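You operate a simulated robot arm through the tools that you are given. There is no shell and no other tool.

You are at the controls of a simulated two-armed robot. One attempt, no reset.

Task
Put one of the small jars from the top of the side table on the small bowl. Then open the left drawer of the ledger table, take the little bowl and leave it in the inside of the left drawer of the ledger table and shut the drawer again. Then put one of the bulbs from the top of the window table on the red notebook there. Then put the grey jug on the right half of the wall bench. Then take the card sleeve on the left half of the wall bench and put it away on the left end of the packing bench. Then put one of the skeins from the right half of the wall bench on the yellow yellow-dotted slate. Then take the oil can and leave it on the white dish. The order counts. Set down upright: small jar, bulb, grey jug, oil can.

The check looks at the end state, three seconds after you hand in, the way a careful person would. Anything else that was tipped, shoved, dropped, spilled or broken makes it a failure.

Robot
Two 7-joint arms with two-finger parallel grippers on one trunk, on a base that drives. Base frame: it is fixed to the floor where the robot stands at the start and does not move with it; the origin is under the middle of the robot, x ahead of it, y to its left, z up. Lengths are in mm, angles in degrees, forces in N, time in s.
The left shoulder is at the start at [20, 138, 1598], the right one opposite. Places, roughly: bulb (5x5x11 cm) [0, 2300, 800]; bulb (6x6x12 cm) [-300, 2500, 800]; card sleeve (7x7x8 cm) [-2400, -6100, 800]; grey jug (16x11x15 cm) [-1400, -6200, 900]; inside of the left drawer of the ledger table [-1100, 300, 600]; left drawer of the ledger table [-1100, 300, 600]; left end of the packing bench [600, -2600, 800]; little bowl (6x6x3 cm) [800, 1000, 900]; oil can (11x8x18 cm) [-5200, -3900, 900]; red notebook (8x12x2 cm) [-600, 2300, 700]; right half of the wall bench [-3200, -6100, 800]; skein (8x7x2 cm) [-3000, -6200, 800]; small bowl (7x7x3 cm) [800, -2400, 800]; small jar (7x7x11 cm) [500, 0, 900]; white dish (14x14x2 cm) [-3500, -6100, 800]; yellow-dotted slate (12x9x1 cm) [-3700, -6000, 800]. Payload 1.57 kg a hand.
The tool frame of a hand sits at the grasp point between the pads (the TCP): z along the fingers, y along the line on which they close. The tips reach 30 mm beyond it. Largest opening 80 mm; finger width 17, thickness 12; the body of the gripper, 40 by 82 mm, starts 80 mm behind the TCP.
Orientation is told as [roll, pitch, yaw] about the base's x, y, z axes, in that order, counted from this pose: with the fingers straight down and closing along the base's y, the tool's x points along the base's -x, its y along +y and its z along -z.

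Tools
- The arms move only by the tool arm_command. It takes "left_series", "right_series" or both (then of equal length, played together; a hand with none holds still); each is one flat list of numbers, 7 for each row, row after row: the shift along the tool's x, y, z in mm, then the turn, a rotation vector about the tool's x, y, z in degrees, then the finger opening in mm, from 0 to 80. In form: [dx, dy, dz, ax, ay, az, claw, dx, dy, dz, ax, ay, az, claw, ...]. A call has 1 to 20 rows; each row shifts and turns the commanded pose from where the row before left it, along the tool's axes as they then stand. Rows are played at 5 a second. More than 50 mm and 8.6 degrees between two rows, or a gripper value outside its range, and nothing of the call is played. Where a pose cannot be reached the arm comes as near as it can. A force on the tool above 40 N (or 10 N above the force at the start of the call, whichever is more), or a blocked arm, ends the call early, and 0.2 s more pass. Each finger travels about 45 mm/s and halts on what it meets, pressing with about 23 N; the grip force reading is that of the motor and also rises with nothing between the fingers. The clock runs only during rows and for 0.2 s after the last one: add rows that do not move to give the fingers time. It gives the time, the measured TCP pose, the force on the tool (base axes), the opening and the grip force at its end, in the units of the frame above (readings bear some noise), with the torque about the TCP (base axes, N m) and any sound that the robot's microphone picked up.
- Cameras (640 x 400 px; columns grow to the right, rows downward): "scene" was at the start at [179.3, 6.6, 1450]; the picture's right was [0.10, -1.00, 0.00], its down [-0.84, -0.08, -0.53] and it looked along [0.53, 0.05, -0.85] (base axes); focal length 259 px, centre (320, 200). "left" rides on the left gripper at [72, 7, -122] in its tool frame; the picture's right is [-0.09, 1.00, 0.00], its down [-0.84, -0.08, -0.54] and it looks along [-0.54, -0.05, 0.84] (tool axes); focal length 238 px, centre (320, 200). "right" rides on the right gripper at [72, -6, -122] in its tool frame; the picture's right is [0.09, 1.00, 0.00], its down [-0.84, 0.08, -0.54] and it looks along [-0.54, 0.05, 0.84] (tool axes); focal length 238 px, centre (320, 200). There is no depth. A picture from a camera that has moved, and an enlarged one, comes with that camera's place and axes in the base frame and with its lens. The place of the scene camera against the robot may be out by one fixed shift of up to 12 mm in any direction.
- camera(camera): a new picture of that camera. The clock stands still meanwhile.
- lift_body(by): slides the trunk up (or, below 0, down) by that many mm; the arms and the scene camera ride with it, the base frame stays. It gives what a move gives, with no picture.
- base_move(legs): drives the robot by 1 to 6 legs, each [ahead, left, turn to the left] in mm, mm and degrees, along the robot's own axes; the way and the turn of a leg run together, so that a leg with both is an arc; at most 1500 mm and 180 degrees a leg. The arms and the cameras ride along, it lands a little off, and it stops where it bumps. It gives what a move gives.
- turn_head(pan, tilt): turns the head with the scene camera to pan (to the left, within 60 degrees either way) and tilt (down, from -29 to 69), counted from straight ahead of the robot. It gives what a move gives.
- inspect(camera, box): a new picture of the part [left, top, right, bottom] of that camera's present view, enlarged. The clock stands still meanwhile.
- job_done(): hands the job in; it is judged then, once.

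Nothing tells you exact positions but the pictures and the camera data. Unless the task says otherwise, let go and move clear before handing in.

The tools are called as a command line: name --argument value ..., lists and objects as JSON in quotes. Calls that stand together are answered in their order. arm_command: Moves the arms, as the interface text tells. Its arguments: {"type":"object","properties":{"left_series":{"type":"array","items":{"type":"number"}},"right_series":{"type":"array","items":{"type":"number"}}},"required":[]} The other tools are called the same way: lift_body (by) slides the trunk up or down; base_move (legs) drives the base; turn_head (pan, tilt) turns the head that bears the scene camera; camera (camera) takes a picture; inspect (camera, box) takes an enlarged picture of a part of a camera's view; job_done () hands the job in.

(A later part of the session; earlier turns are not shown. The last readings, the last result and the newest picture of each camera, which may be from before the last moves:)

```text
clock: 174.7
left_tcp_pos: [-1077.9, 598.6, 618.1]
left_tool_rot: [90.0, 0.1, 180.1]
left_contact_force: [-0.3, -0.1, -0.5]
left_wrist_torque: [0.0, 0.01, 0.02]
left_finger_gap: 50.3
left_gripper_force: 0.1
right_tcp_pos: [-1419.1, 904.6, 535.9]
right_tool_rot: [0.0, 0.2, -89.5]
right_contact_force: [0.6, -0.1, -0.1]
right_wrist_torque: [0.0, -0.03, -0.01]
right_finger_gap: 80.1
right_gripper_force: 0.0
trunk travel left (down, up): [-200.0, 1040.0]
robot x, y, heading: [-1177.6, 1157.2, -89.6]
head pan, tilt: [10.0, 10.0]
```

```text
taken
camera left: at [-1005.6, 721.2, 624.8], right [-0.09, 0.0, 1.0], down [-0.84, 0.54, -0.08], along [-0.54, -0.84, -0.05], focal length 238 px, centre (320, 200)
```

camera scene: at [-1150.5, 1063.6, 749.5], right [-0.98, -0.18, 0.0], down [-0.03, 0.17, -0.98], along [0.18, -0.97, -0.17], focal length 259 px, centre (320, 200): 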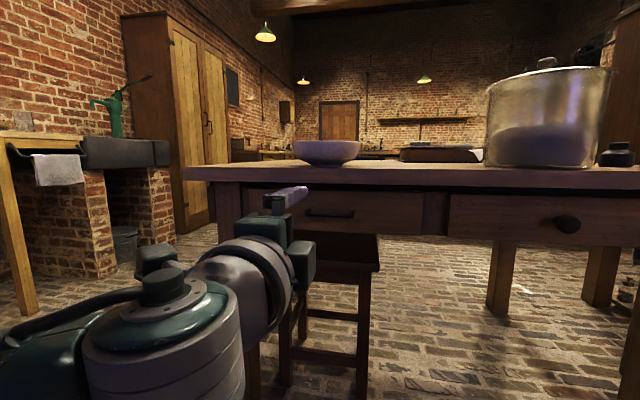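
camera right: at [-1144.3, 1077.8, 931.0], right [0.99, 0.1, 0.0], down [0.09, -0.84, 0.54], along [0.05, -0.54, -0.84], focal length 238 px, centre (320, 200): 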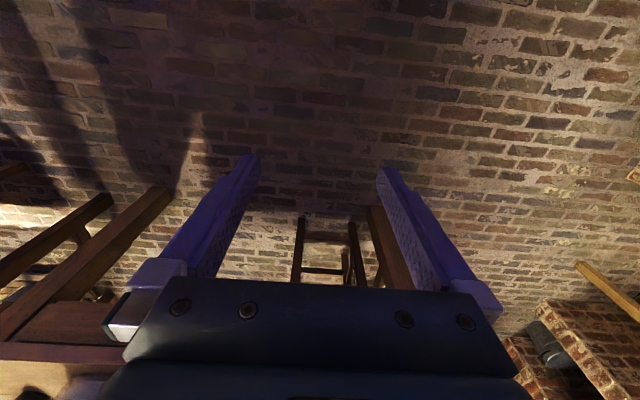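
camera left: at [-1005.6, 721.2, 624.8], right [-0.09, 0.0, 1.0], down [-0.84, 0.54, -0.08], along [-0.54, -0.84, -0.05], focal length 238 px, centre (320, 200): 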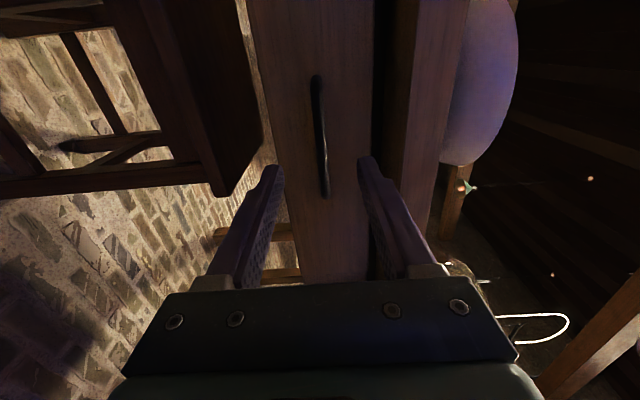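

arm_command --left_series '[0, 0, 20, 0, 0, 0, 50, 0, 0, 20, 0, 0, 0, 50, 0, 0, 8, 0, 0, 0, 50, 0, 0, 0, 0, 0, 0, 50]'

camera --camera "left"

inspect --camera "left" --box '[240, 80, 420, 240]'

inspect --camera "scene" --box '[280, 160, 400, 250]'

```text
clock: 175.7
left_tcp_pos: [-1077.5, 550.6, 619.0]
left_tool_rot: [89.9, -0.1, 180.0]
left_contact_force: [-0.9, -0.3, -0.1]
left_wrist_torque: [0.01, -0.02, 0.02]
left_finger_gap: 50.0
left_gripper_force: 0.3
right_tcp_pos: [-1419.6, 903.6, 536.4]
right_tool_rot: [0.0, 0.2, -89.6]
right_contact_force: [0.6, 0.1, 0.4]
right_wrist_torque: [0.0, -0.03, -0.04]
right_finger_gap: 80.1
right_gripper_force: 0.1
trunk travel left (down, up): [-200.0, 1040.0]
robot x, y, heading: [-1176.1, 1156.4, -89.6]
head pan, tilt: [10.0, 10.0]
```

```text
taken
camera left: at [-1006.1, 672.4, 624.9], right [-0.09, 0.0, 1.0], down [-0.84, 0.54, -0.08], along [-0.54, -0.84, -0.05], focal length 238 px, centre (320, 200)
```

left: 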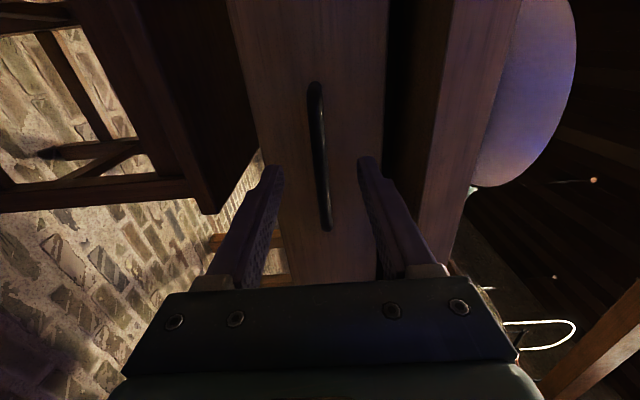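

```text
2.50 times, centred on (330, 160) of left
camera zoom: at [-1006.1, 672.4, 624.9], right [-0.09, 0.0, 1.0], down [-0.84, 0.54, -0.08], along [-0.54, -0.84, -0.05], focal length 596 px, centre (295, 300)
```

zoom: 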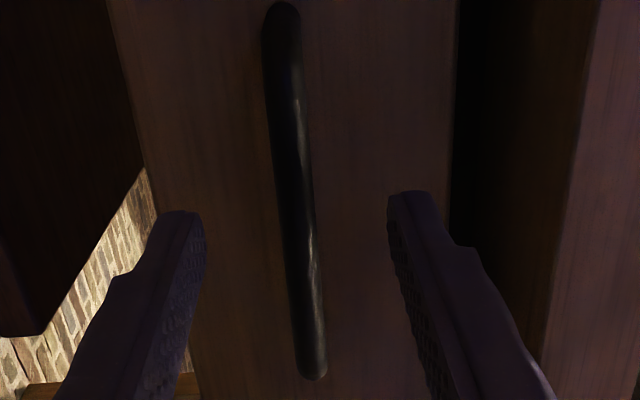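

```text
4.44 times, centred on (340, 205) of scene
camera zoom: at [-1149.9, 963.5, 749.4], right [-0.98, -0.18, 0.0], down [-0.03, 0.17, -0.98], along [0.18, -0.97, -0.17], focal length 1152 px, centre (231, 178)
```

zoom: 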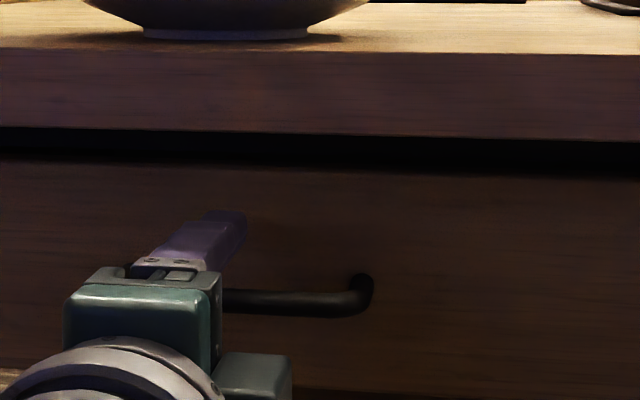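

arm_command --left_series '[0, 0, 7, 0, 0, 0, 50, 0, 0, 7, 0, 0, 0, 50, 0, 0, 0, 0, 0, 0, 30, 0, 0, 0, 0, 0, 0, 10, 0, 0, 0, 0, 0, 0, 0, 0, 0, 0, 0, 0, 0, 0, 0, 0, 0, 0, 0, 0, 0]'

inspect --camera "left" --box '[240, 80, 420, 240]'

inspect --camera "scene" --box '[280, 160, 400, 250]'

```text
clock: 177.3
left_tcp_pos: [-1076.7, 535.8, 620.0]
left_tool_rot: [90.1, 0.0, 179.9]
left_contact_force: [-0.2, 4.4, 10.0]
left_wrist_torque: [-0.11, -0.02, 0.15]
left_finger_gap: 9.9
left_gripper_force: 27.7
right_tcp_pos: [-1418.3, 904.6, 536.1]
right_tool_rot: [0.1, 0.1, -89.6]
right_contact_force: [-0.3, 0.6, -0.2]
right_wrist_torque: [0.0, -0.03, -0.02]
right_finger_gap: 79.7
right_gripper_force: 0.1
trunk travel left (down, up): [-200.0, 1040.0]
robot x, y, heading: [-1179.6, 1156.3, -89.5]
head pan, tilt: [10.0, 10.0]
```

```text
2.50 times, centred on (330, 160) of left
camera zoom: at [-1006.0, 658.1, 625.7], right [-0.09, 0.0, 1.0], down [-0.84, 0.54, -0.08], along [-0.54, -0.84, -0.05], focal length 596 px, centre (295, 300)
```

zoom: 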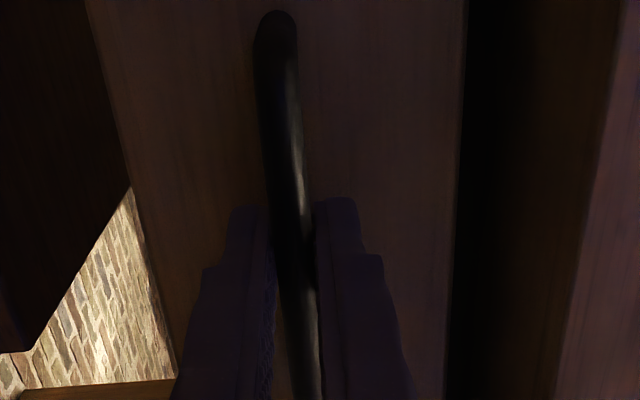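

```text
4.44 times, centred on (340, 205) of scene
camera zoom: at [-1149.7, 963.4, 749.6], right [-0.98, -0.18, 0.0], down [-0.03, 0.17, -0.98], along [0.18, -0.97, -0.17], focal length 1152 px, centre (231, 178)
```

zoom: 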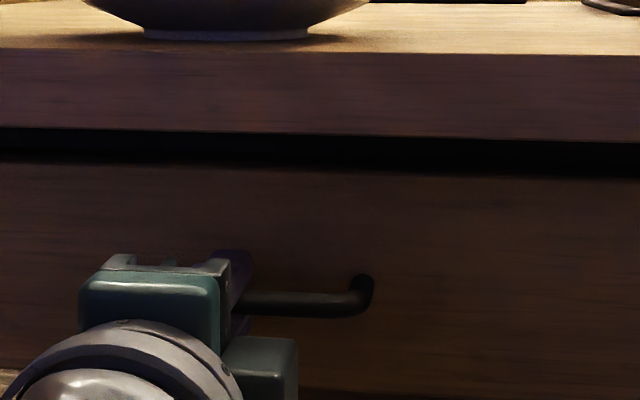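

The handle is gripped. I'll pull the drawer toward me with the arm.

arm_command --left_series '[0, 1, -5, 0, 0, 0, 0, 0, 0, -8, 0, 0, 0, 0, 0, 0, -10, 0, 0, 0, 0, 0, 0, -10, 0, 0, 0, 0, 0, 0, -10, 0, 0, 0, 0, 0, 0, -10, 0, 0, 0, 0, 0, 0, 0, 0, 0, 0, 0]'

camera --camera "scene"

```text
clock: 178.9
left_tcp_pos: [-1077.6, 588.8, 619.1]
left_tool_rot: [89.9, 0.0, 179.9]
left_contact_force: [-1.2, 0.0, -1.1]
left_wrist_torque: [0.06, -0.01, 0.1]
left_finger_gap: 9.9
left_gripper_force: 28.0
right_tcp_pos: [-1419.2, 902.4, 536.2]
right_tool_rot: [-0.1, 0.1, -89.6]
right_contact_force: [-0.7, -0.8, -0.6]
right_wrist_torque: [-0.02, 0.02, 0.03]
right_finger_gap: 79.8
right_gripper_force: 0.0
trunk travel left (down, up): [-200.0, 1040.0]
robot x, y, heading: [-1180.5, 1156.5, -89.5]
head pan, tilt: [10.0, 10.0]
```

```text
taken
camera scene: at [-1150.1, 963.5, 749.4], right [-0.98, -0.18, 0.0], down [-0.03, 0.17, -0.98], along [0.18, -0.97, -0.17], focal length 259 px, centre (320, 200)
```

scene: 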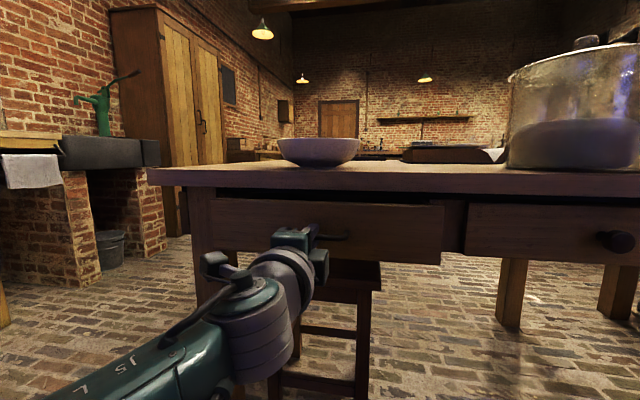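

arm_command --left_series '[0, 0, -10, 0, 0, 0, 0, 0, 0, -10, 0, 0, 0, 0, 0, 0, -10, 0, 0, 0, 0, 0, 0, -10, 0, 0, 0, 0, 0, 0, -10, 0, 0, 0, 0, 0, 0, -10, 0, 0, 0, 0, 0, 0, -10, 0, 0, 0, 0, 0, 0, -10, 0, 0, 0, 0, 0, 0, -10, 0, 0, 0, 0, 0, 0, -10, 0, 0, 0, 0, 0, 0, -10, 0, 0, 0, 0, 0, 0, -10, 0, 0, 0, 0, 0, 0, 0, 0, 0, 0, 0]'

camera --camera "scene"

```text
clock: 181.7
left_tcp_pos: [-1077.5, 709.5, 620.7]
left_tool_rot: [90.0, 0.0, 180.0]
left_contact_force: [-3.0, -0.4, -2.3]
left_wrist_torque: [0.0, 0.01, -0.28]
left_finger_gap: 10.1
left_gripper_force: 28.0
right_tcp_pos: [-1420.9, 903.9, 535.0]
right_tool_rot: [0.0, 0.1, -89.6]
right_contact_force: [-0.8, -0.2, 0.4]
right_wrist_torque: [-0.05, -0.01, 0.01]
right_finger_gap: 79.9
right_gripper_force: 0.0
trunk travel left (down, up): [-200.0, 1040.0]
robot x, y, heading: [-1178.2, 1159.4, -89.4]
head pan, tilt: [10.0, 10.0]
```

```text
taken
camera scene: at [-1150.7, 963.5, 749.4], right [-0.98, -0.18, 0.0], down [-0.03, 0.17, -0.98], along [0.18, -0.97, -0.17], focal length 259 px, centre (320, 200)
```

scene: 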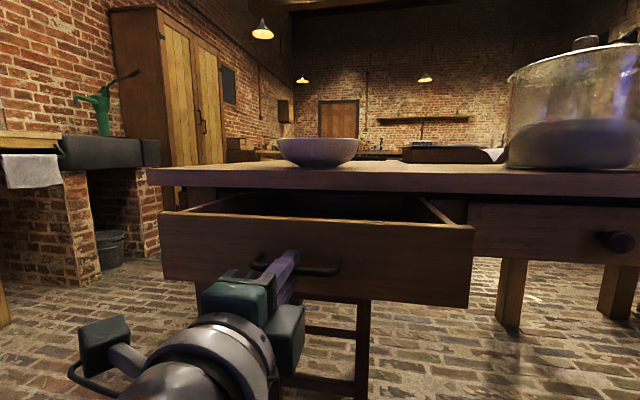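

arm_command --left_series '[0, 0, -10, 0, 0, 0, 0, 0, 0, -10, 0, 0, 0, 0, 0, 0, -10, 0, 0, 0, 0, 0, 0, -10, 0, 0, 0, 0, 0, 0, -5, 0, 0, 0, 0, 0, 0, 0, 0, 0, 0, 0]'

inspect --camera "left" --box '[160, 40, 480, 240]'

```text
clock: 183.1
left_tcp_pos: [-1078.3, 752.8, 619.5]
left_tool_rot: [89.9, -0.1, 180.0]
left_contact_force: [-1.7, -3.5, -5.1]
left_wrist_torque: [0.01, -0.02, 0.0]
left_finger_gap: 9.8
left_gripper_force: 28.2
right_tcp_pos: [-1420.2, 904.1, 534.6]
right_tool_rot: [-0.1, 0.1, -89.6]
right_contact_force: [0.5, 0.1, 1.0]
right_wrist_torque: [-0.01, 0.02, -0.01]
right_finger_gap: 80.0
right_gripper_force: 0.0
trunk travel left (down, up): [-200.0, 1040.0]
robot x, y, heading: [-1176.0, 1151.6, -89.5]
head pan, tilt: [10.0, 10.0]
```

```text
2.00 times, centred on (320, 140) of left
camera zoom: at [-1005.9, 876.3, 626.1], right [-0.09, 0.0, 1.0], down [-0.84, 0.54, -0.08], along [-0.54, -0.84, -0.05], focal length 477 px, centre (320, 320)
```

zoom: 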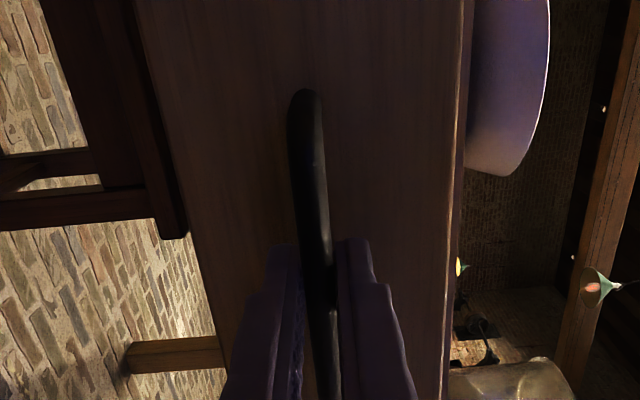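

arm_command --left_series '[0, 0, 0, 0, 0, 0, 30, 0, 0, 0, 0, 0, 0, 50, 0, 0, 0, 0, 0, 0, 50, 0, 0, -40, 0, 0, 0, 50, 0, 0, -20, 0, 0, 0, 50, 0, 0, 0, 0, 0, 0, 50]'

base_move --legs '[[-150, 0, 0]]'

lift_body --by 400

turn_head --pan 0 --tilt 45

camera --camera "scene"

```text
clock: 184.5
left_tcp_pos: [-1077.0, 814.6, 621.7]
left_tool_rot: [90.0, 0.0, 180.1]
left_contact_force: [-0.3, -0.6, 0.0]
left_wrist_torque: [0.01, 0.04, 0.01]
left_finger_gap: 50.3
left_gripper_force: 0.0
right_tcp_pos: [-1418.8, 902.7, 535.3]
right_tool_rot: [0.0, 0.1, -89.6]
right_contact_force: [-0.2, -1.5, -0.4]
right_wrist_torque: [-0.03, 0.02, -0.04]
right_finger_gap: 79.9
right_gripper_force: 0.1
trunk travel left (down, up): [-200.0, 1040.0]
robot x, y, heading: [-1176.8, 1157.9, -89.4]
head pan, tilt: [10.0, 10.0]
```

```text
clock: 185.8
left_tcp_pos: [-1077.5, 962.8, 621.4]
left_tool_rot: [90.0, 0.1, -179.9]
left_contact_force: [0.7, 0.0, 0.2]
left_wrist_torque: [0.0, 0.0, -0.03]
left_finger_gap: 49.7
left_gripper_force: 0.0
right_tcp_pos: [-1420.6, 1052.3, 536.2]
right_tool_rot: [0.0, 0.1, -89.4]
right_contact_force: [-0.8, -0.1, -0.6]
right_wrist_torque: [0.03, 0.0, -0.01]
right_finger_gap: 80.0
right_gripper_force: 0.0
trunk travel left (down, up): [-200.0, 1040.0]
robot x, y, heading: [-1179.5, 1303.3, -89.7]
head pan, tilt: [10.0, 10.0]
```

```text
clock: 189.7
left_tcp_pos: [-1078.5, 962.8, 1021.6]
left_tool_rot: [89.9, 0.0, -179.9]
left_contact_force: [-0.7, 0.1, -0.5]
left_wrist_torque: [0.02, 0.02, 0.01]
left_finger_gap: 49.9
left_gripper_force: 0.0
right_tcp_pos: [-1420.5, 1053.6, 935.0]
right_tool_rot: [0.0, 0.1, -89.5]
right_contact_force: [-0.1, -0.2, -0.4]
right_wrist_torque: [0.02, -0.03, -0.02]
right_finger_gap: 80.1
right_gripper_force: 0.0
trunk travel left (down, up): [-600.0, 640.0]
robot x, y, heading: [-1180.8, 1301.8, -89.5]
head pan, tilt: [10.0, 10.0]
```

```text
clock: 190.7
left_tcp_pos: [-1078.9, 962.6, 1021.5]
left_tool_rot: [90.0, -0.1, -179.9]
left_contact_force: [1.3, -0.7, 0.5]
left_wrist_torque: [-0.01, -0.02, -0.01]
left_finger_gap: 50.0
left_gripper_force: 0.1
right_tcp_pos: [-1420.8, 1053.3, 935.9]
right_tool_rot: [0.0, 0.1, -89.5]
right_contact_force: [-0.1, -0.6, 0.7]
right_wrist_torque: [0.0, 0.04, 0.0]
right_finger_gap: 80.1
right_gripper_force: 0.2
trunk travel left (down, up): [-600.0, 640.0]
robot x, y, heading: [-1178.3, 1299.2, -89.3]
head pan, tilt: [0.0, 45.0]
```

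```text
taken
camera scene: at [-1167.0, 1122.0, 1094.6], right [-1.0, -0.01, 0.0], down [-0.01, 0.71, -0.71], along [0.01, -0.71, -0.71], focal length 259 px, centre (320, 200)
```

scene: 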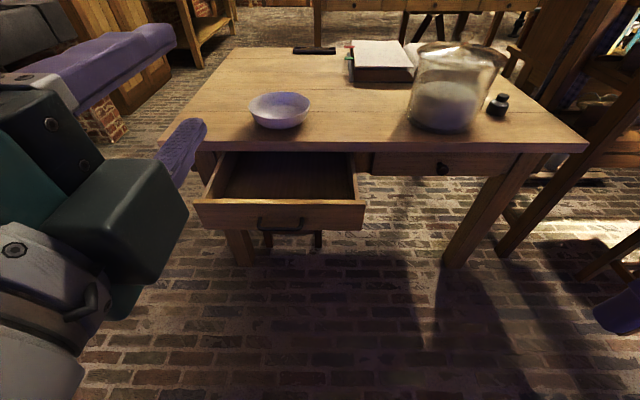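

The drawer stands open by about 215 mm. Next I'll turn the left hand back to pointing down and set off for the little bowl on the hearth.

arm_command --left_series '[0, 0, 0, 8.2, 0, 0, 60, 0, 0, 0, 8.2, 0, 0, 70, 0, 0, 0, 8.2, 0, 0, 80, 0, 0, 0, 8.2, 0, 0, 80, 0, 0, 0, 8.2, 0, 0, 80, 0, 0, 0, 8.2, 0, 0, 80, 0, 0, 0, 8.2, 0, 0, 80, 0, 0, 0, 8.2, 0, 0, 80, 0, 0, 0, 8.2, 0, 0, 80, 0, 0, 0, 8.2, 0, 0, 80, 0, 0, 0, 8.0, 0, 0, 80, 0, 0, 0, 0, 0, 0, 80]'

arm_command --left_series '[0, 0, 0, 0, 0, -8.4, 80, 0, 0, 0, 0, 0, -8.4, 80, 0, 0, 0, 0, 0, -8.4, 80, 0, 0, 0, 0, 0, -8.4, 80, 0, 0, 0, 0, 0, -8.4, 80, 0, 0, 0, 0, 0, -8.4, 80, 0, 0, 0, 0, 0, -8.4, 80, 0, 0, 0, 0, 0, -8.4, 80, 0, 0, 0, 0, 0, -8.4, 80, 0, 0, 0, 0, 0, -8.4, 80, 0, 0, 0, 0, 0, -6.0, 80, 0, 0, 0, 0, 0, 0, 80]'

camera --camera "left"

```text
clock: 193.3
left_tcp_pos: [-1070.4, 915.3, 930.1]
left_tool_rot: [-0.1, 1.2, -179.1]
left_contact_force: [0.6, 0.1, -0.2]
left_wrist_torque: [-0.02, 0.0, 0.02]
left_finger_gap: 80.1
left_gripper_force: 0.1
left hand out of reach, approached as far as the arm can: row 7, 8, 9, 10, 11
right_tcp_pos: [-1418.7, 1051.7, 935.7]
right_tool_rot: [-0.1, 0.1, -89.5]
right_contact_force: [1.0, 0.0, 0.4]
right_wrist_torque: [0.01, 0.0, -0.02]
right_finger_gap: 80.2
right_gripper_force: 0.0
trunk travel left (down, up): [-600.0, 640.0]
robot x, y, heading: [-1180.8, 1303.1, -89.5]
head pan, tilt: [0.0, 45.0]
```

```text
clock: 195.9
left_tcp_pos: [-1070.4, 915.0, 929.9]
left_tool_rot: [1.2, 0.0, -89.1]
left_contact_force: [-0.3, -0.7, 0.2]
left_wrist_torque: [-0.03, 0.0, -0.01]
left_finger_gap: 80.1
left_gripper_force: 0.0
right_tcp_pos: [-1419.8, 1052.6, 936.2]
right_tool_rot: [0.0, 0.1, -89.5]
right_contact_force: [0.8, -0.5, -0.6]
right_wrist_torque: [0.01, 0.02, -0.01]
right_finger_gap: 80.2
right_gripper_force: 0.1
trunk travel left (down, up): [-600.0, 640.0]
robot x, y, heading: [-1179.0, 1302.3, -89.5]
head pan, tilt: [0.0, 45.0]
```

```text
taken
camera left: at [-1068.4, 987.0, 1051.2], right [1.0, -0.07, 0.02], down [-0.07, -0.84, 0.54], along [-0.02, -0.54, -0.84], focal length 238 px, centre (320, 200)
```

left: 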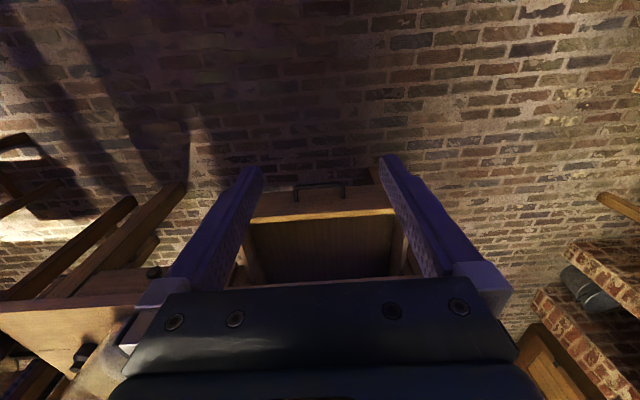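

arm_command --left_series '[40, 0, -20, 0, 0, 0, 80, 40, 0, -20, 0, 0, 0, 80, 0, 0, 0, 0, 0, 0, 80]'

lift_body --by 280

base_move --legs '[[0, 0, 89.5], [780, 0, 0], [0, -540, 0], [450, 0, 0]]'

turn_head --pan 10 --tilt 35

camera --camera "scene"

```text
clock: 196.7
left_tcp_pos: [-1064.3, 934.7, 912.2]
left_tool_rot: [2.0, -0.7, -88.3]
left_contact_force: [0.5, -0.4, 0.5]
left_wrist_torque: [0.0, 0.02, 0.0]
left_finger_gap: 80.2
left_gripper_force: 0.0
left hand out of reach, approached as far as the arm can: row 1, 2
right_tcp_pos: [-1421.0, 1051.5, 936.4]
right_tool_rot: [0.0, 0.0, -89.6]
right_contact_force: [0.1, -0.4, -0.6]
right_wrist_torque: [0.02, 0.01, 0.01]
right_finger_gap: 80.1
right_gripper_force: 0.1
trunk travel left (down, up): [-600.0, 640.0]
robot x, y, heading: [-1179.5, 1301.2, -89.5]
head pan, tilt: [0.0, 45.0]
```

```text
clock: 199.5
left_tcp_pos: [-1065.2, 938.8, 1186.3]
left_tool_rot: [2.4, 0.0, -88.6]
left_contact_force: [-0.2, -0.5, -0.6]
left_wrist_torque: [0.03, 0.0, 0.01]
left_finger_gap: 80.0
left_gripper_force: 0.1
right_tcp_pos: [-1420.3, 1051.9, 1215.3]
right_tool_rot: [0.0, 0.1, -89.5]
right_contact_force: [-0.7, 0.0, 0.2]
right_wrist_torque: [0.0, 0.0, -0.01]
right_finger_gap: 80.1
right_gripper_force: 0.1
trunk travel left (down, up): [-880.0, 360.0]
robot x, y, heading: [-1178.5, 1301.5, -89.0]
head pan, tilt: [0.0, 45.0]
```

```text
clock: 212.4
left_tcp_pos: [398.0, 863.9, 1187.0]
left_tool_rot: [2.4, -0.2, 0.3]
left_contact_force: [0.4, -0.8, -0.2]
left_wrist_torque: [0.01, 0.05, -0.02]
left_finger_gap: 79.8
left_gripper_force: 0.0
right_tcp_pos: [278.0, 509.8, 1216.1]
right_tool_rot: [0.0, 0.1, -0.5]
right_contact_force: [-0.3, 0.3, 0.8]
right_wrist_torque: [-0.03, 0.02, -0.01]
right_finger_gap: 80.0
right_gripper_force: 0.0
trunk travel left (down, up): [-880.0, 360.0]
robot x, y, heading: [30.5, 756.1, -0.7]
head pan, tilt: [0.0, 45.0]
```

```text
clock: 213.2
left_tcp_pos: [398.8, 869.4, 1186.5]
left_tool_rot: [2.9, -0.1, 0.7]
left_contact_force: [0.5, 0.3, -0.2]
left_wrist_torque: [-0.02, 0.01, 0.01]
left_finger_gap: 79.9
left_gripper_force: 0.1
right_tcp_pos: [277.7, 510.2, 1214.6]
right_tool_rot: [0.0, 0.1, -0.5]
right_contact_force: [0.7, 0.5, 0.4]
right_wrist_torque: [0.01, 0.03, 0.0]
right_finger_gap: 79.7
right_gripper_force: 0.0
trunk travel left (down, up): [-880.0, 360.0]
robot x, y, heading: [29.5, 754.6, -0.3]
head pan, tilt: [10.0, 35.0]
```

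```text
taken
camera scene: at [228.2, 769.7, 1389.3], right [0.16, -0.99, 0.0], down [-0.57, -0.09, -0.82], along [0.81, 0.13, -0.57], focal length 259 px, centre (320, 200)
```

scene: 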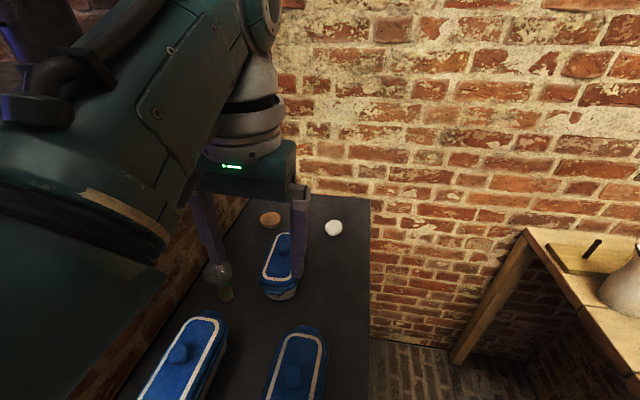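

arm_command --left_series '[40, 0, 0, 0, 0, 0, 80, 40, 0, 20, 0, 0, 0, 80, 20, 0, 30, 0, 0, 0, 80, 0, 0, 0, 0, 0, 0, 80, 0, 0, 0, 0, 0, 0, 80]'

camera --camera "scene"

camera --camera "left"

```text
clock: 214.6
left_tcp_pos: [308.4, 909.0, 1117.7]
left_tool_rot: [8.8, -0.6, 0.8]
left_contact_force: [-0.4, -0.1, 0.0]
left_wrist_torque: [-0.01, 0.02, 0.02]
left_finger_gap: 80.5
left_gripper_force: 0.0
left hand out of reach, approached as far as the arm can: row 1
right_tcp_pos: [277.6, 511.2, 1215.3]
right_tool_rot: [-0.1, 0.1, -0.5]
right_contact_force: [-0.2, -0.2, 0.3]
right_wrist_torque: [-0.01, 0.03, -0.02]
right_finger_gap: 80.2
right_gripper_force: 0.0
trunk travel left (down, up): [-880.0, 360.0]
robot x, y, heading: [30.5, 755.1, -0.7]
head pan, tilt: [10.0, 35.0]
stopped in row 5 (left hand): the arm was blocked; the commanded pose is now the measured one
```

```text
taken
camera scene: at [228.2, 769.7, 1389.3], right [0.16, -0.99, 0.0], down [-0.57, -0.09, -0.82], along [0.81, 0.13, -0.57], focal length 259 px, centre (320, 200)
```

scene: 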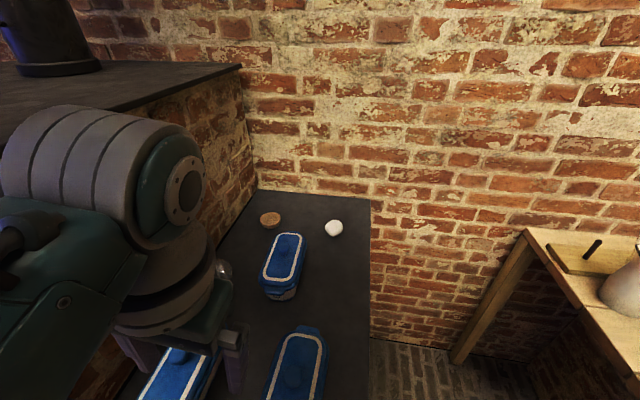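

```text
taken
camera left: at [235.6, 897.9, 1238.3], right [0.08, 0.99, 0.15], down [0.83, -0.15, 0.53], along [0.55, 0.09, -0.83], focal length 238 px, centre (320, 200)
```

left: 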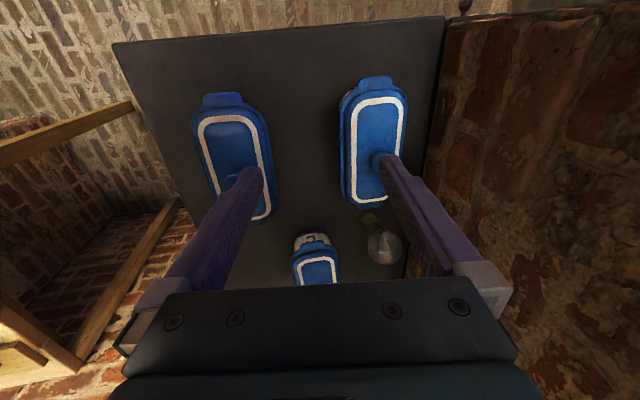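

base_move --legs '[[-350, 0, 0], [0, -250, 0]]'

arm_command --left_series '[0, 0, 0, -4, 0, 0, 80, 0, 0, 0, -4.8, 0, 0, 80, 0, 0, 0, 0, 0, 0, 80]'

camera --camera "scene"

turn_head --pan 55 --tilt 20

camera --camera "scene"

```text
clock: 218.3
left_tcp_pos: [-50.2, 669.1, 1118.0]
left_tool_rot: [8.8, -0.7, 1.1]
left_contact_force: [0.3, -0.4, -0.4]
left_wrist_torque: [-0.01, 0.01, -0.02]
left_finger_gap: 80.1
left_gripper_force: 0.1
right_tcp_pos: [-78.0, 269.6, 1215.4]
right_tool_rot: [0.0, 0.2, -0.2]
right_contact_force: [0.2, 0.4, -0.1]
right_wrist_torque: [0.02, 0.02, -0.01]
right_finger_gap: 79.8
right_gripper_force: 0.2
trunk travel left (down, up): [-880.0, 360.0]
robot x, y, heading: [-324.5, 511.1, -0.2]
head pan, tilt: [10.0, 35.0]
```

```text
clock: 219.1
left_tcp_pos: [-48.8, 674.6, 1117.6]
left_tool_rot: [18.4, -0.8, 1.1]
left_contact_force: [-0.4, 0.5, -0.7]
left_wrist_torque: [-0.01, -0.02, 0.0]
left_finger_gap: 79.9
left_gripper_force: 0.0
right_tcp_pos: [-79.1, 268.7, 1215.8]
right_tool_rot: [0.0, 0.0, -0.3]
right_contact_force: [0.1, -0.2, 0.0]
right_wrist_torque: [-0.02, -0.02, -0.01]
right_finger_gap: 80.0
right_gripper_force: 0.0
trunk travel left (down, up): [-880.0, 360.0]
robot x, y, heading: [-331.7, 514.9, 0.2]
head pan, tilt: [10.0, 35.0]
```

```text
taken
camera scene: at [-129.9, 528.1, 1389.3], right [0.17, -0.99, 0.0], down [-0.57, -0.1, -0.82], along [0.81, 0.14, -0.57], focal length 259 px, centre (320, 200)
```

scene: 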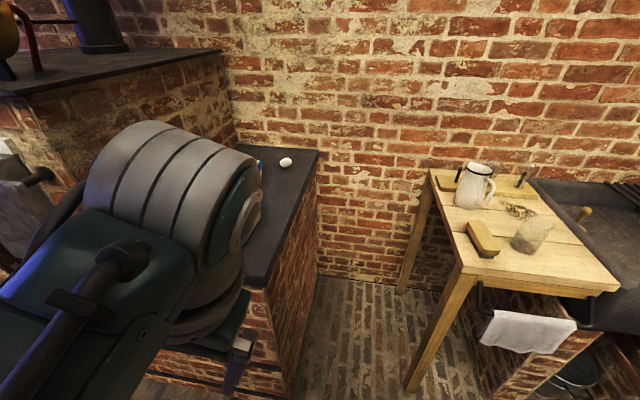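

```text
clock: 220.2
left_tcp_pos: [-50.5, 674.7, 1117.8]
left_tool_rot: [18.4, -0.6, 1.1]
left_contact_force: [-0.9, -0.3, -0.1]
left_wrist_torque: [0.04, 0.02, 0.02]
left_finger_gap: 80.1
left_gripper_force: 0.1
right_tcp_pos: [-79.2, 269.2, 1215.2]
right_tool_rot: [0.0, 0.1, -0.2]
right_contact_force: [0.5, 0.7, 0.4]
right_wrist_torque: [0.01, 0.01, -0.01]
right_finger_gap: 80.1
right_gripper_force: 0.0
trunk travel left (down, up): [-880.0, 360.0]
robot x, y, heading: [-324.9, 511.9, -0.1]
head pan, tilt: [55.0, 20.0]
```

```text
taken
camera scene: at [-162.9, 589.2, 1413.1], right [0.82, -0.58, 0.0], down [-0.2, -0.28, -0.94], along [0.54, 0.77, -0.34], focal length 259 px, centre (320, 200)
```

scene: 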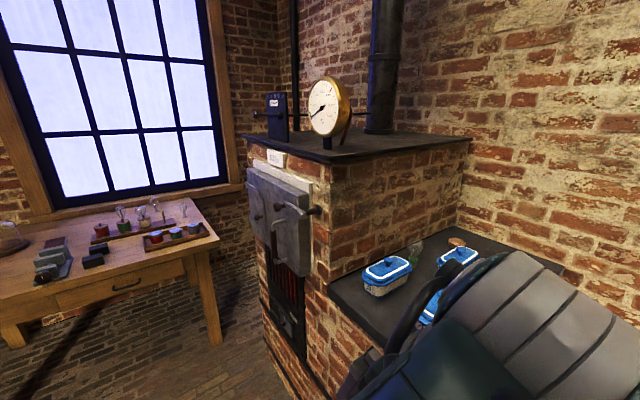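

arm_command --left_series '[0, 0, 0, 6.2, 0, 0, 80, 0, 0, 0, 6.2, 0, 0, 80, 0, 0, 0, 6.0, 0, 0, 80, 0, -30, 0, 0, 0, -1, 80, 0, -20, 0, 0, 0, 0, 80, 0, 0, 0, 0, 0, 0, 80]'

turn_head --pan 40 --tilt 40

camera --camera "scene"

```text
clock: 221.8
left_tcp_pos: [-43.6, 659.3, 1114.8]
left_tool_rot: [4.4, -1.5, 2.7]
left_contact_force: [0.3, -0.8, -0.3]
left_wrist_torque: [0.03, 0.02, 0.02]
left_finger_gap: 80.1
left_gripper_force: 0.0
right_tcp_pos: [-79.0, 268.0, 1215.5]
right_tool_rot: [-0.1, 0.2, -0.1]
right_contact_force: [-1.0, 0.1, -0.3]
right_wrist_torque: [-0.02, 0.01, 0.01]
right_finger_gap: 80.3
right_gripper_force: 0.1
trunk travel left (down, up): [-880.0, 360.0]
robot x, y, heading: [-328.4, 515.2, 0.2]
head pan, tilt: [55.0, 20.0]
stopped in row 6 (left hand): the arm was blocked; the commanded pose is now the measured one
```

```text
clock: 222.6
left_tcp_pos: [-42.8, 655.5, 1115.4]
left_tool_rot: [4.3, -1.5, 2.7]
left_contact_force: [0.3, 0.1, 0.4]
left_wrist_torque: [0.03, 0.0, -0.01]
left_finger_gap: 80.0
left_gripper_force: 0.0
right_tcp_pos: [-78.9, 268.2, 1216.2]
right_tool_rot: [0.0, 0.1, -0.2]
right_contact_force: [-0.8, -0.9, 0.2]
right_wrist_torque: [0.03, -0.03, -0.03]
right_finger_gap: 80.0
right_gripper_force: 0.1
trunk travel left (down, up): [-880.0, 360.0]
robot x, y, heading: [-326.6, 513.9, -0.2]
head pan, tilt: [40.0, 40.0]
```

```text
taken
camera scene: at [-151.3, 567.6, 1381.8], right [0.64, -0.77, 0.0], down [-0.49, -0.41, -0.77], along [0.59, 0.49, -0.64], focal length 259 px, centre (320, 200)
```

scene: 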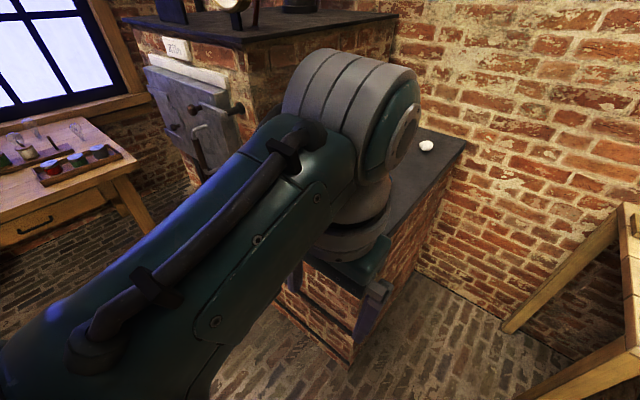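

turn_head --pan 60 --tilt 5

camera --camera "scene"

turn_head --pan 60 --tilt 60

camera --camera "scene"

turn_head --pan -60 --tilt 40

camera --camera "scene"

```text
clock: 223.6
left_tcp_pos: [-43.1, 656.5, 1114.5]
left_tool_rot: [4.4, -1.4, 2.6]
left_contact_force: [-0.5, -0.1, 0.1]
left_wrist_torque: [0.0, -0.01, -0.05]
left_finger_gap: 79.9
left_gripper_force: 0.0
right_tcp_pos: [-79.4, 269.3, 1215.3]
right_tool_rot: [0.0, 0.2, -0.2]
right_contact_force: [0.1, 0.3, 0.6]
right_wrist_torque: [-0.02, 0.02, 0.01]
right_finger_gap: 80.2
right_gripper_force: 0.0
trunk travel left (down, up): [-880.0, 360.0]
robot x, y, heading: [-327.1, 516.6, -0.4]
head pan, tilt: [60.0, 5.0]
```

```text
taken
camera scene: at [-170.4, 592.5, 1437.4], right [0.86, -0.5, 0.0], down [-0.04, -0.08, -1.0], along [0.5, 0.86, -0.09], focal length 259 px, centre (320, 200)
```

scene: 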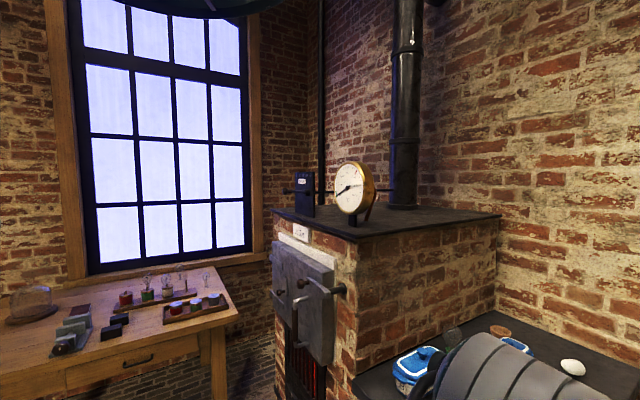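

```text
clock: 224.9
left_tcp_pos: [-43.0, 656.8, 1114.4]
left_tool_rot: [4.3, -1.5, 2.7]
left_contact_force: [0.2, -0.1, 0.5]
left_wrist_torque: [0.01, -0.02, 0.0]
left_finger_gap: 79.9
left_gripper_force: 0.1
right_tcp_pos: [-78.8, 269.7, 1216.2]
right_tool_rot: [0.0, 0.1, -0.2]
right_contact_force: [1.1, -0.4, -0.2]
right_wrist_torque: [0.0, 0.0, -0.01]
right_finger_gap: 79.9
right_gripper_force: 0.1
trunk travel left (down, up): [-880.0, 360.0]
robot x, y, heading: [-329.8, 511.3, -0.3]
head pan, tilt: [60.0, 60.0]
```

```text
taken
camera scene: at [-183.1, 570.8, 1355.1], right [0.86, -0.5, 0.0], down [-0.44, -0.75, -0.5], along [0.25, 0.43, -0.87], focal length 259 px, centre (320, 200)
```

scene: 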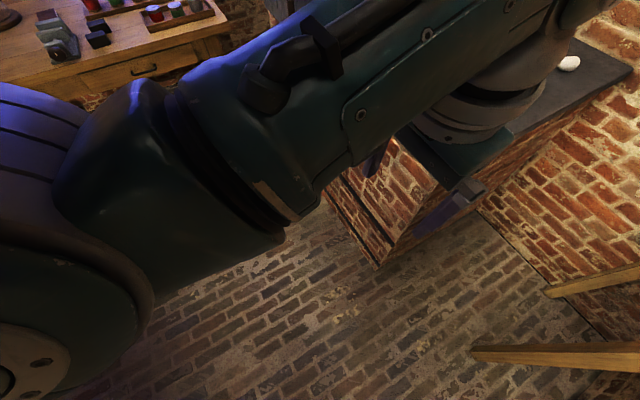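

```text
clock: 226.9
left_tcp_pos: [-43.9, 657.4, 1115.6]
left_tool_rot: [4.2, -1.4, 2.7]
left_contact_force: [-0.7, 0.3, -0.7]
left_wrist_torque: [-0.03, -0.01, 0.01]
left_finger_gap: 79.8
left_gripper_force: 0.0
right_tcp_pos: [-79.7, 268.9, 1215.1]
right_tool_rot: [0.0, 0.0, -0.2]
right_contact_force: [-0.2, 0.3, 0.2]
right_wrist_torque: [-0.01, 0.02, 0.04]
right_finger_gap: 80.1
right_gripper_force: 0.1
trunk travel left (down, up): [-880.0, 360.0]
robot x, y, heading: [-328.0, 515.0, -0.1]
head pan, tilt: [-60.0, 40.0]
```

```text
taken
camera scene: at [-174.4, 439.4, 1381.7], right [-0.87, -0.5, 0.0], down [-0.32, 0.56, -0.77], along [0.38, -0.66, -0.64], focal length 259 px, centre (320, 200)
```

scene: 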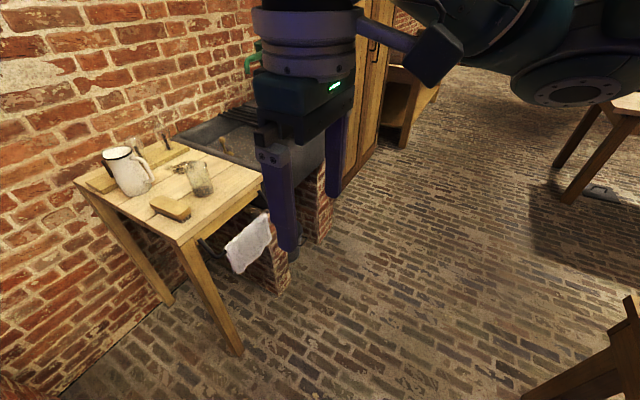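

arm_command --left_series '[0, 0, -40, 0, 0, 0, 80, 0, 0, -40, 0, 0, 0, 80, 0, 0, -40, 0, 0, 0, 80, 0, 0, -40, 2, 0, 1.3, 80, 0, 0, -40, 2, 0, 1.3, 80, 0, 0, 0, 0, 0, 0, 80]'

turn_head --pan 50 --tilt 35

camera --camera "scene"

```text
clock: 228.5
left_tcp_pos: [-12.3, 684.4, 1161.8]
left_tool_rot: [5.2, -1.7, 1.2]
left_contact_force: [0.0, 0.3, -0.2]
left_wrist_torque: [-0.01, -0.03, -0.03]
left_finger_gap: 80.2
left_gripper_force: 0.0
left hand out of reach, approached as far as the arm can: row 2, 3, 4, 5
right_tcp_pos: [-78.3, 269.0, 1215.8]
right_tool_rot: [0.0, 0.1, -0.3]
right_contact_force: [-0.4, 0.1, -0.3]
right_wrist_torque: [-0.04, 0.01, 0.0]
right_finger_gap: 79.8
right_gripper_force: 0.1
trunk travel left (down, up): [-880.0, 360.0]
robot x, y, heading: [-327.7, 513.2, -0.5]
head pan, tilt: [-60.0, 40.0]
stopped in row 6 (left hand): the arm was blocked; the commanded pose is now the measured one
```

```text
clock: 230.4
left_tcp_pos: [-13.7, 684.3, 1163.3]
left_tool_rot: [5.2, -1.6, 1.1]
left_contact_force: [-0.2, -0.5, 0.1]
left_wrist_torque: [0.02, 0.02, -0.01]
left_finger_gap: 79.9
left_gripper_force: 0.0
right_tcp_pos: [-78.7, 270.1, 1214.7]
right_tool_rot: [0.0, 0.1, -0.3]
right_contact_force: [-0.5, 0.3, -0.3]
right_wrist_torque: [-0.02, 0.02, -0.01]
right_finger_gap: 79.8
right_gripper_force: 0.1
trunk travel left (down, up): [-880.0, 360.0]
robot x, y, heading: [-328.7, 510.7, -0.3]
head pan, tilt: [50.0, 35.0]
```

```text
taken
camera scene: at [-159.7, 580.3, 1389.3], right [0.76, -0.65, 0.0], down [-0.37, -0.44, -0.82], along [0.53, 0.62, -0.57], focal length 259 px, centre (320, 200)
```

scene: 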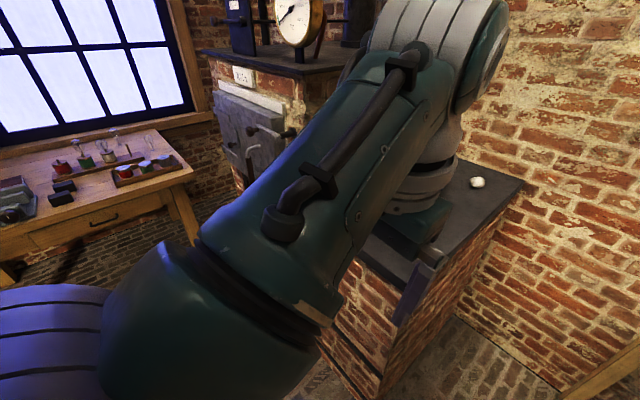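

arm_command --left_series '[10, 0, 40, 0, 0, 0, 80, 10, 0, 40, 0, 0, 0, 80, 10, 0, 40, 0, 0, 0, 80, 10, 0, 40, 0, 0, 0, 80, 10, 0, 40, 2, 0, 0, 80, 10, 0, 40, 2, 0, 0, 80, 0, 0, 30, 1, 0, 0, 80, 0, 0, 0, 0, 0, 0, 80, 0, 0, 0, 0, 0, 0, 80]'

camera --camera "scene"

```text
clock: 232.4
left_tcp_pos: [-71.1, 699.0, 894.5]
left_tool_rot: [-0.4, -1.6, 1.0]
left_contact_force: [-0.2, 0.4, 0.6]
left_wrist_torque: [0.05, -0.02, -0.01]
left_finger_gap: 80.1
left_gripper_force: 0.0
left hand out of reach, approached as far as the arm can: row 7
right_tcp_pos: [-80.0, 268.6, 1215.0]
right_tool_rot: [0.0, 0.1, -0.2]
right_contact_force: [0.1, 0.0, -0.6]
right_wrist_torque: [-0.01, -0.03, -0.01]
right_finger_gap: 80.1
right_gripper_force: 0.0
trunk travel left (down, up): [-880.0, 360.0]
robot x, y, heading: [-327.5, 514.8, -0.3]
head pan, tilt: [50.0, 35.0]
```

```text
taken
camera scene: at [-159.8, 580.4, 1389.3], right [0.76, -0.65, 0.0], down [-0.37, -0.44, -0.82], along [0.53, 0.63, -0.57], focal length 259 px, centre (320, 200)
```

scene: 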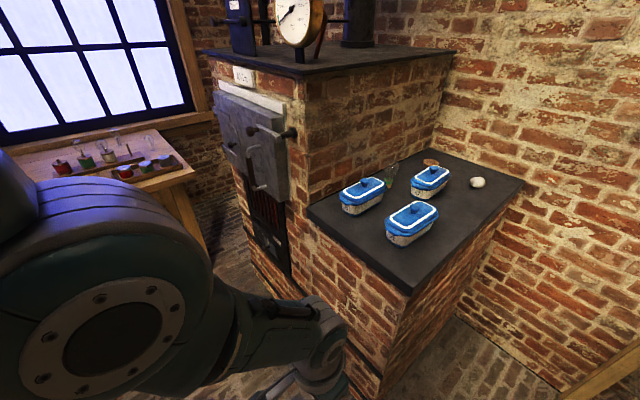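

arm_command --left_series '[8, -10, -40, 0, 0, 0, 80, 8, -12, -40, 0, 0, 0, 80, 0, -14, -40, 0, 0, 0, 80, 0, -14, -40, 0, 0, 0, 80, -10, -14, -40, 0, 0, 0, 80, -10, -14, -40, 0, 0, 0, 80, 0, 0, 0, 0, 0, 0, 80, 0, 0, 0, 0, 0, 0, 80]'

camera --camera "scene"

```text
clock: 234.2
left_tcp_pos: [-72.2, 628.3, 1134.3]
left_tool_rot: [0.7, -1.5, 0.9]
left_contact_force: [-0.7, -0.9, -1.0]
left_wrist_torque: [0.02, 0.0, -0.01]
left_finger_gap: 79.9
left_gripper_force: 0.1
right_tcp_pos: [-79.2, 269.3, 1215.4]
right_tool_rot: [0.0, 0.1, -0.2]
right_contact_force: [-0.7, 0.6, -1.0]
right_wrist_torque: [0.01, -0.01, 0.01]
right_finger_gap: 80.1
right_gripper_force: 0.0
trunk travel left (down, up): [-880.0, 360.0]
robot x, y, heading: [-328.2, 510.8, -0.2]
head pan, tilt: [50.0, 35.0]
```

```text
taken
camera scene: at [-159.8, 580.4, 1389.3], right [0.76, -0.65, 0.0], down [-0.37, -0.44, -0.82], along [0.53, 0.63, -0.57], focal length 259 px, centre (320, 200)
```

scene: 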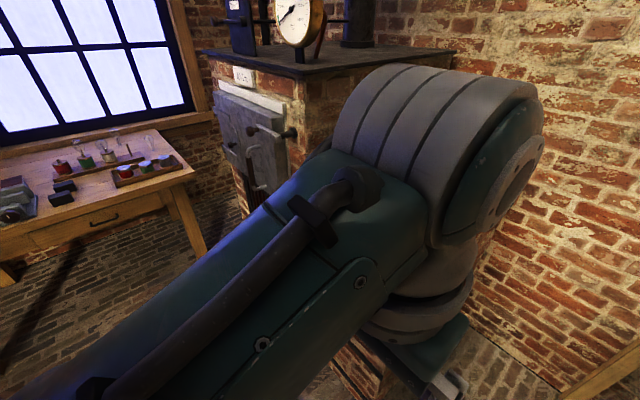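

arm_command --left_series '[-15, 0, 30, 0.7, 1.5, 0.9, 80, -20, 0, 35, 0, 0, 0, 80, -20, 3, 35, 0, 0, 0, 80, -20, 5, 35, 0, 0, 0, 80, 0, 0, 0, 0, 0, 0, 80, 0, 0, 0, 0, 0, 0, 80]'

camera --camera "scene"

```text
clock: 235.6
left_tcp_pos: [4.2, 627.8, 998.8]
left_tool_rot: [-1.0, -0.1, 0.1]
left_contact_force: [0.0, 0.0, 0.3]
left_wrist_torque: [0.01, 0.0, 0.03]
left_finger_gap: 80.0
left_gripper_force: 0.0
right_tcp_pos: [-79.0, 269.4, 1215.7]
right_tool_rot: [0.1, 0.0, -0.2]
right_contact_force: [-0.3, 0.5, -0.2]
right_wrist_torque: [0.06, 0.01, 0.01]
right_finger_gap: 79.8
right_gripper_force: 0.1
trunk travel left (down, up): [-880.0, 360.0]
robot x, y, heading: [-327.7, 514.5, -0.3]
head pan, tilt: [50.0, 35.0]
```

```text
taken
camera scene: at [-159.8, 580.4, 1389.3], right [0.76, -0.65, 0.0], down [-0.37, -0.44, -0.82], along [0.53, 0.63, -0.57], focal length 259 px, centre (320, 200)
```

scene: 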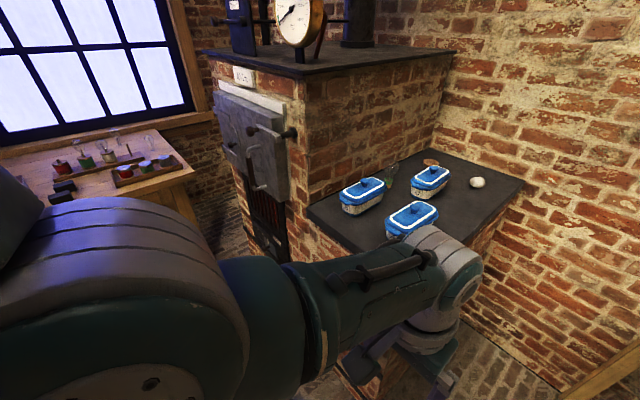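

lift_body --by 160

base_move --legs '[[0, 196, 0], [762, 0, 0]]'

turn_head --pan 0 --tilt 60

camera --camera "scene"

camera --camera "left"

```text
clock: 237.4
left_tcp_pos: [4.9, 627.7, 1159.6]
left_tool_rot: [-1.2, 0.0, 0.0]
left_contact_force: [0.6, 0.7, -0.3]
left_wrist_torque: [0.01, 0.0, 0.04]
left_finger_gap: 79.7
left_gripper_force: 0.1
right_tcp_pos: [-79.9, 268.3, 1375.2]
right_tool_rot: [0.0, 0.1, -0.3]
right_contact_force: [-0.4, -0.1, -0.7]
right_wrist_torque: [-0.03, -0.02, 0.03]
right_finger_gap: 79.9
right_gripper_force: 0.2
trunk travel left (down, up): [-1040.0, 200.0]
robot x, y, heading: [-328.0, 513.9, -0.1]
head pan, tilt: [50.0, 35.0]
```

```text
clock: 242.6
left_tcp_pos: [762.3, 816.3, 1159.0]
left_tool_rot: [-1.1, 0.1, -0.1]
left_contact_force: [-0.6, 0.5, 0.1]
left_wrist_torque: [0.04, 0.04, 0.0]
left_finger_gap: 80.0
left_gripper_force: 0.0
right_tcp_pos: [677.4, 458.2, 1374.4]
right_tool_rot: [0.0, 0.0, -0.3]
right_contact_force: [0.5, 0.6, -0.2]
right_wrist_torque: [0.02, 0.04, 0.01]
right_finger_gap: 79.9
right_gripper_force: 0.2
trunk travel left (down, up): [-1040.0, 200.0]
robot x, y, heading: [429.4, 699.4, -0.2]
head pan, tilt: [50.0, 35.0]
```

```text
clock: 243.8
left_tcp_pos: [762.5, 816.0, 1159.3]
left_tool_rot: [-1.1, 0.1, -0.1]
left_contact_force: [0.6, -0.1, 0.3]
left_wrist_torque: [0.03, 0.0, 0.05]
left_finger_gap: 80.2
left_gripper_force: 0.0
right_tcp_pos: [677.1, 457.6, 1375.8]
right_tool_rot: [0.0, 0.1, -0.4]
right_contact_force: [0.0, -0.2, -0.3]
right_wrist_torque: [0.0, 0.0, 0.0]
right_finger_gap: 80.1
right_gripper_force: 0.1
trunk travel left (down, up): [-1040.0, 200.0]
robot x, y, heading: [430.0, 701.4, -0.2]
head pan, tilt: [0.0, 60.0]
```

```text
taken
camera scene: at [606.6, 702.2, 1515.0], right [-0.01, -1.0, 0.0], down [-0.87, 0.01, -0.5], along [0.5, 0.0, -0.87], focal length 259 px, centre (320, 200)
```

scene: 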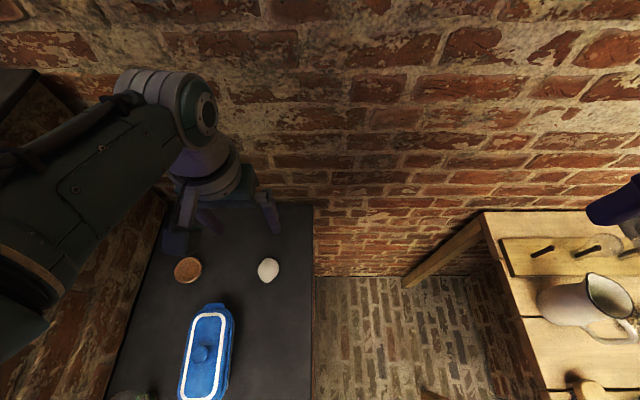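

```text
taken
camera left: at [689.7, 825.9, 1280.3], right [0.09, 1.0, -0.02], down [0.84, -0.07, 0.54], along [0.54, -0.07, -0.84], focal length 238 px, centre (320, 200)
```

left: 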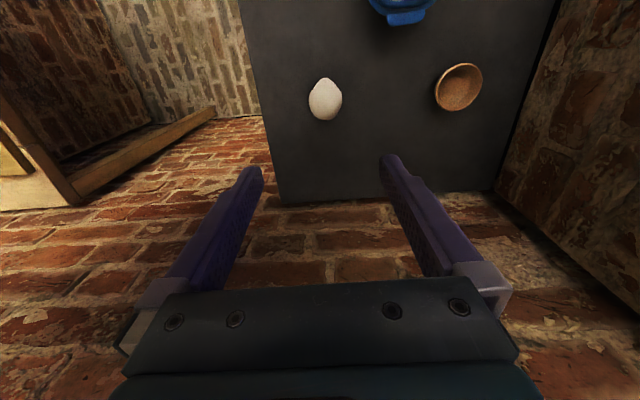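

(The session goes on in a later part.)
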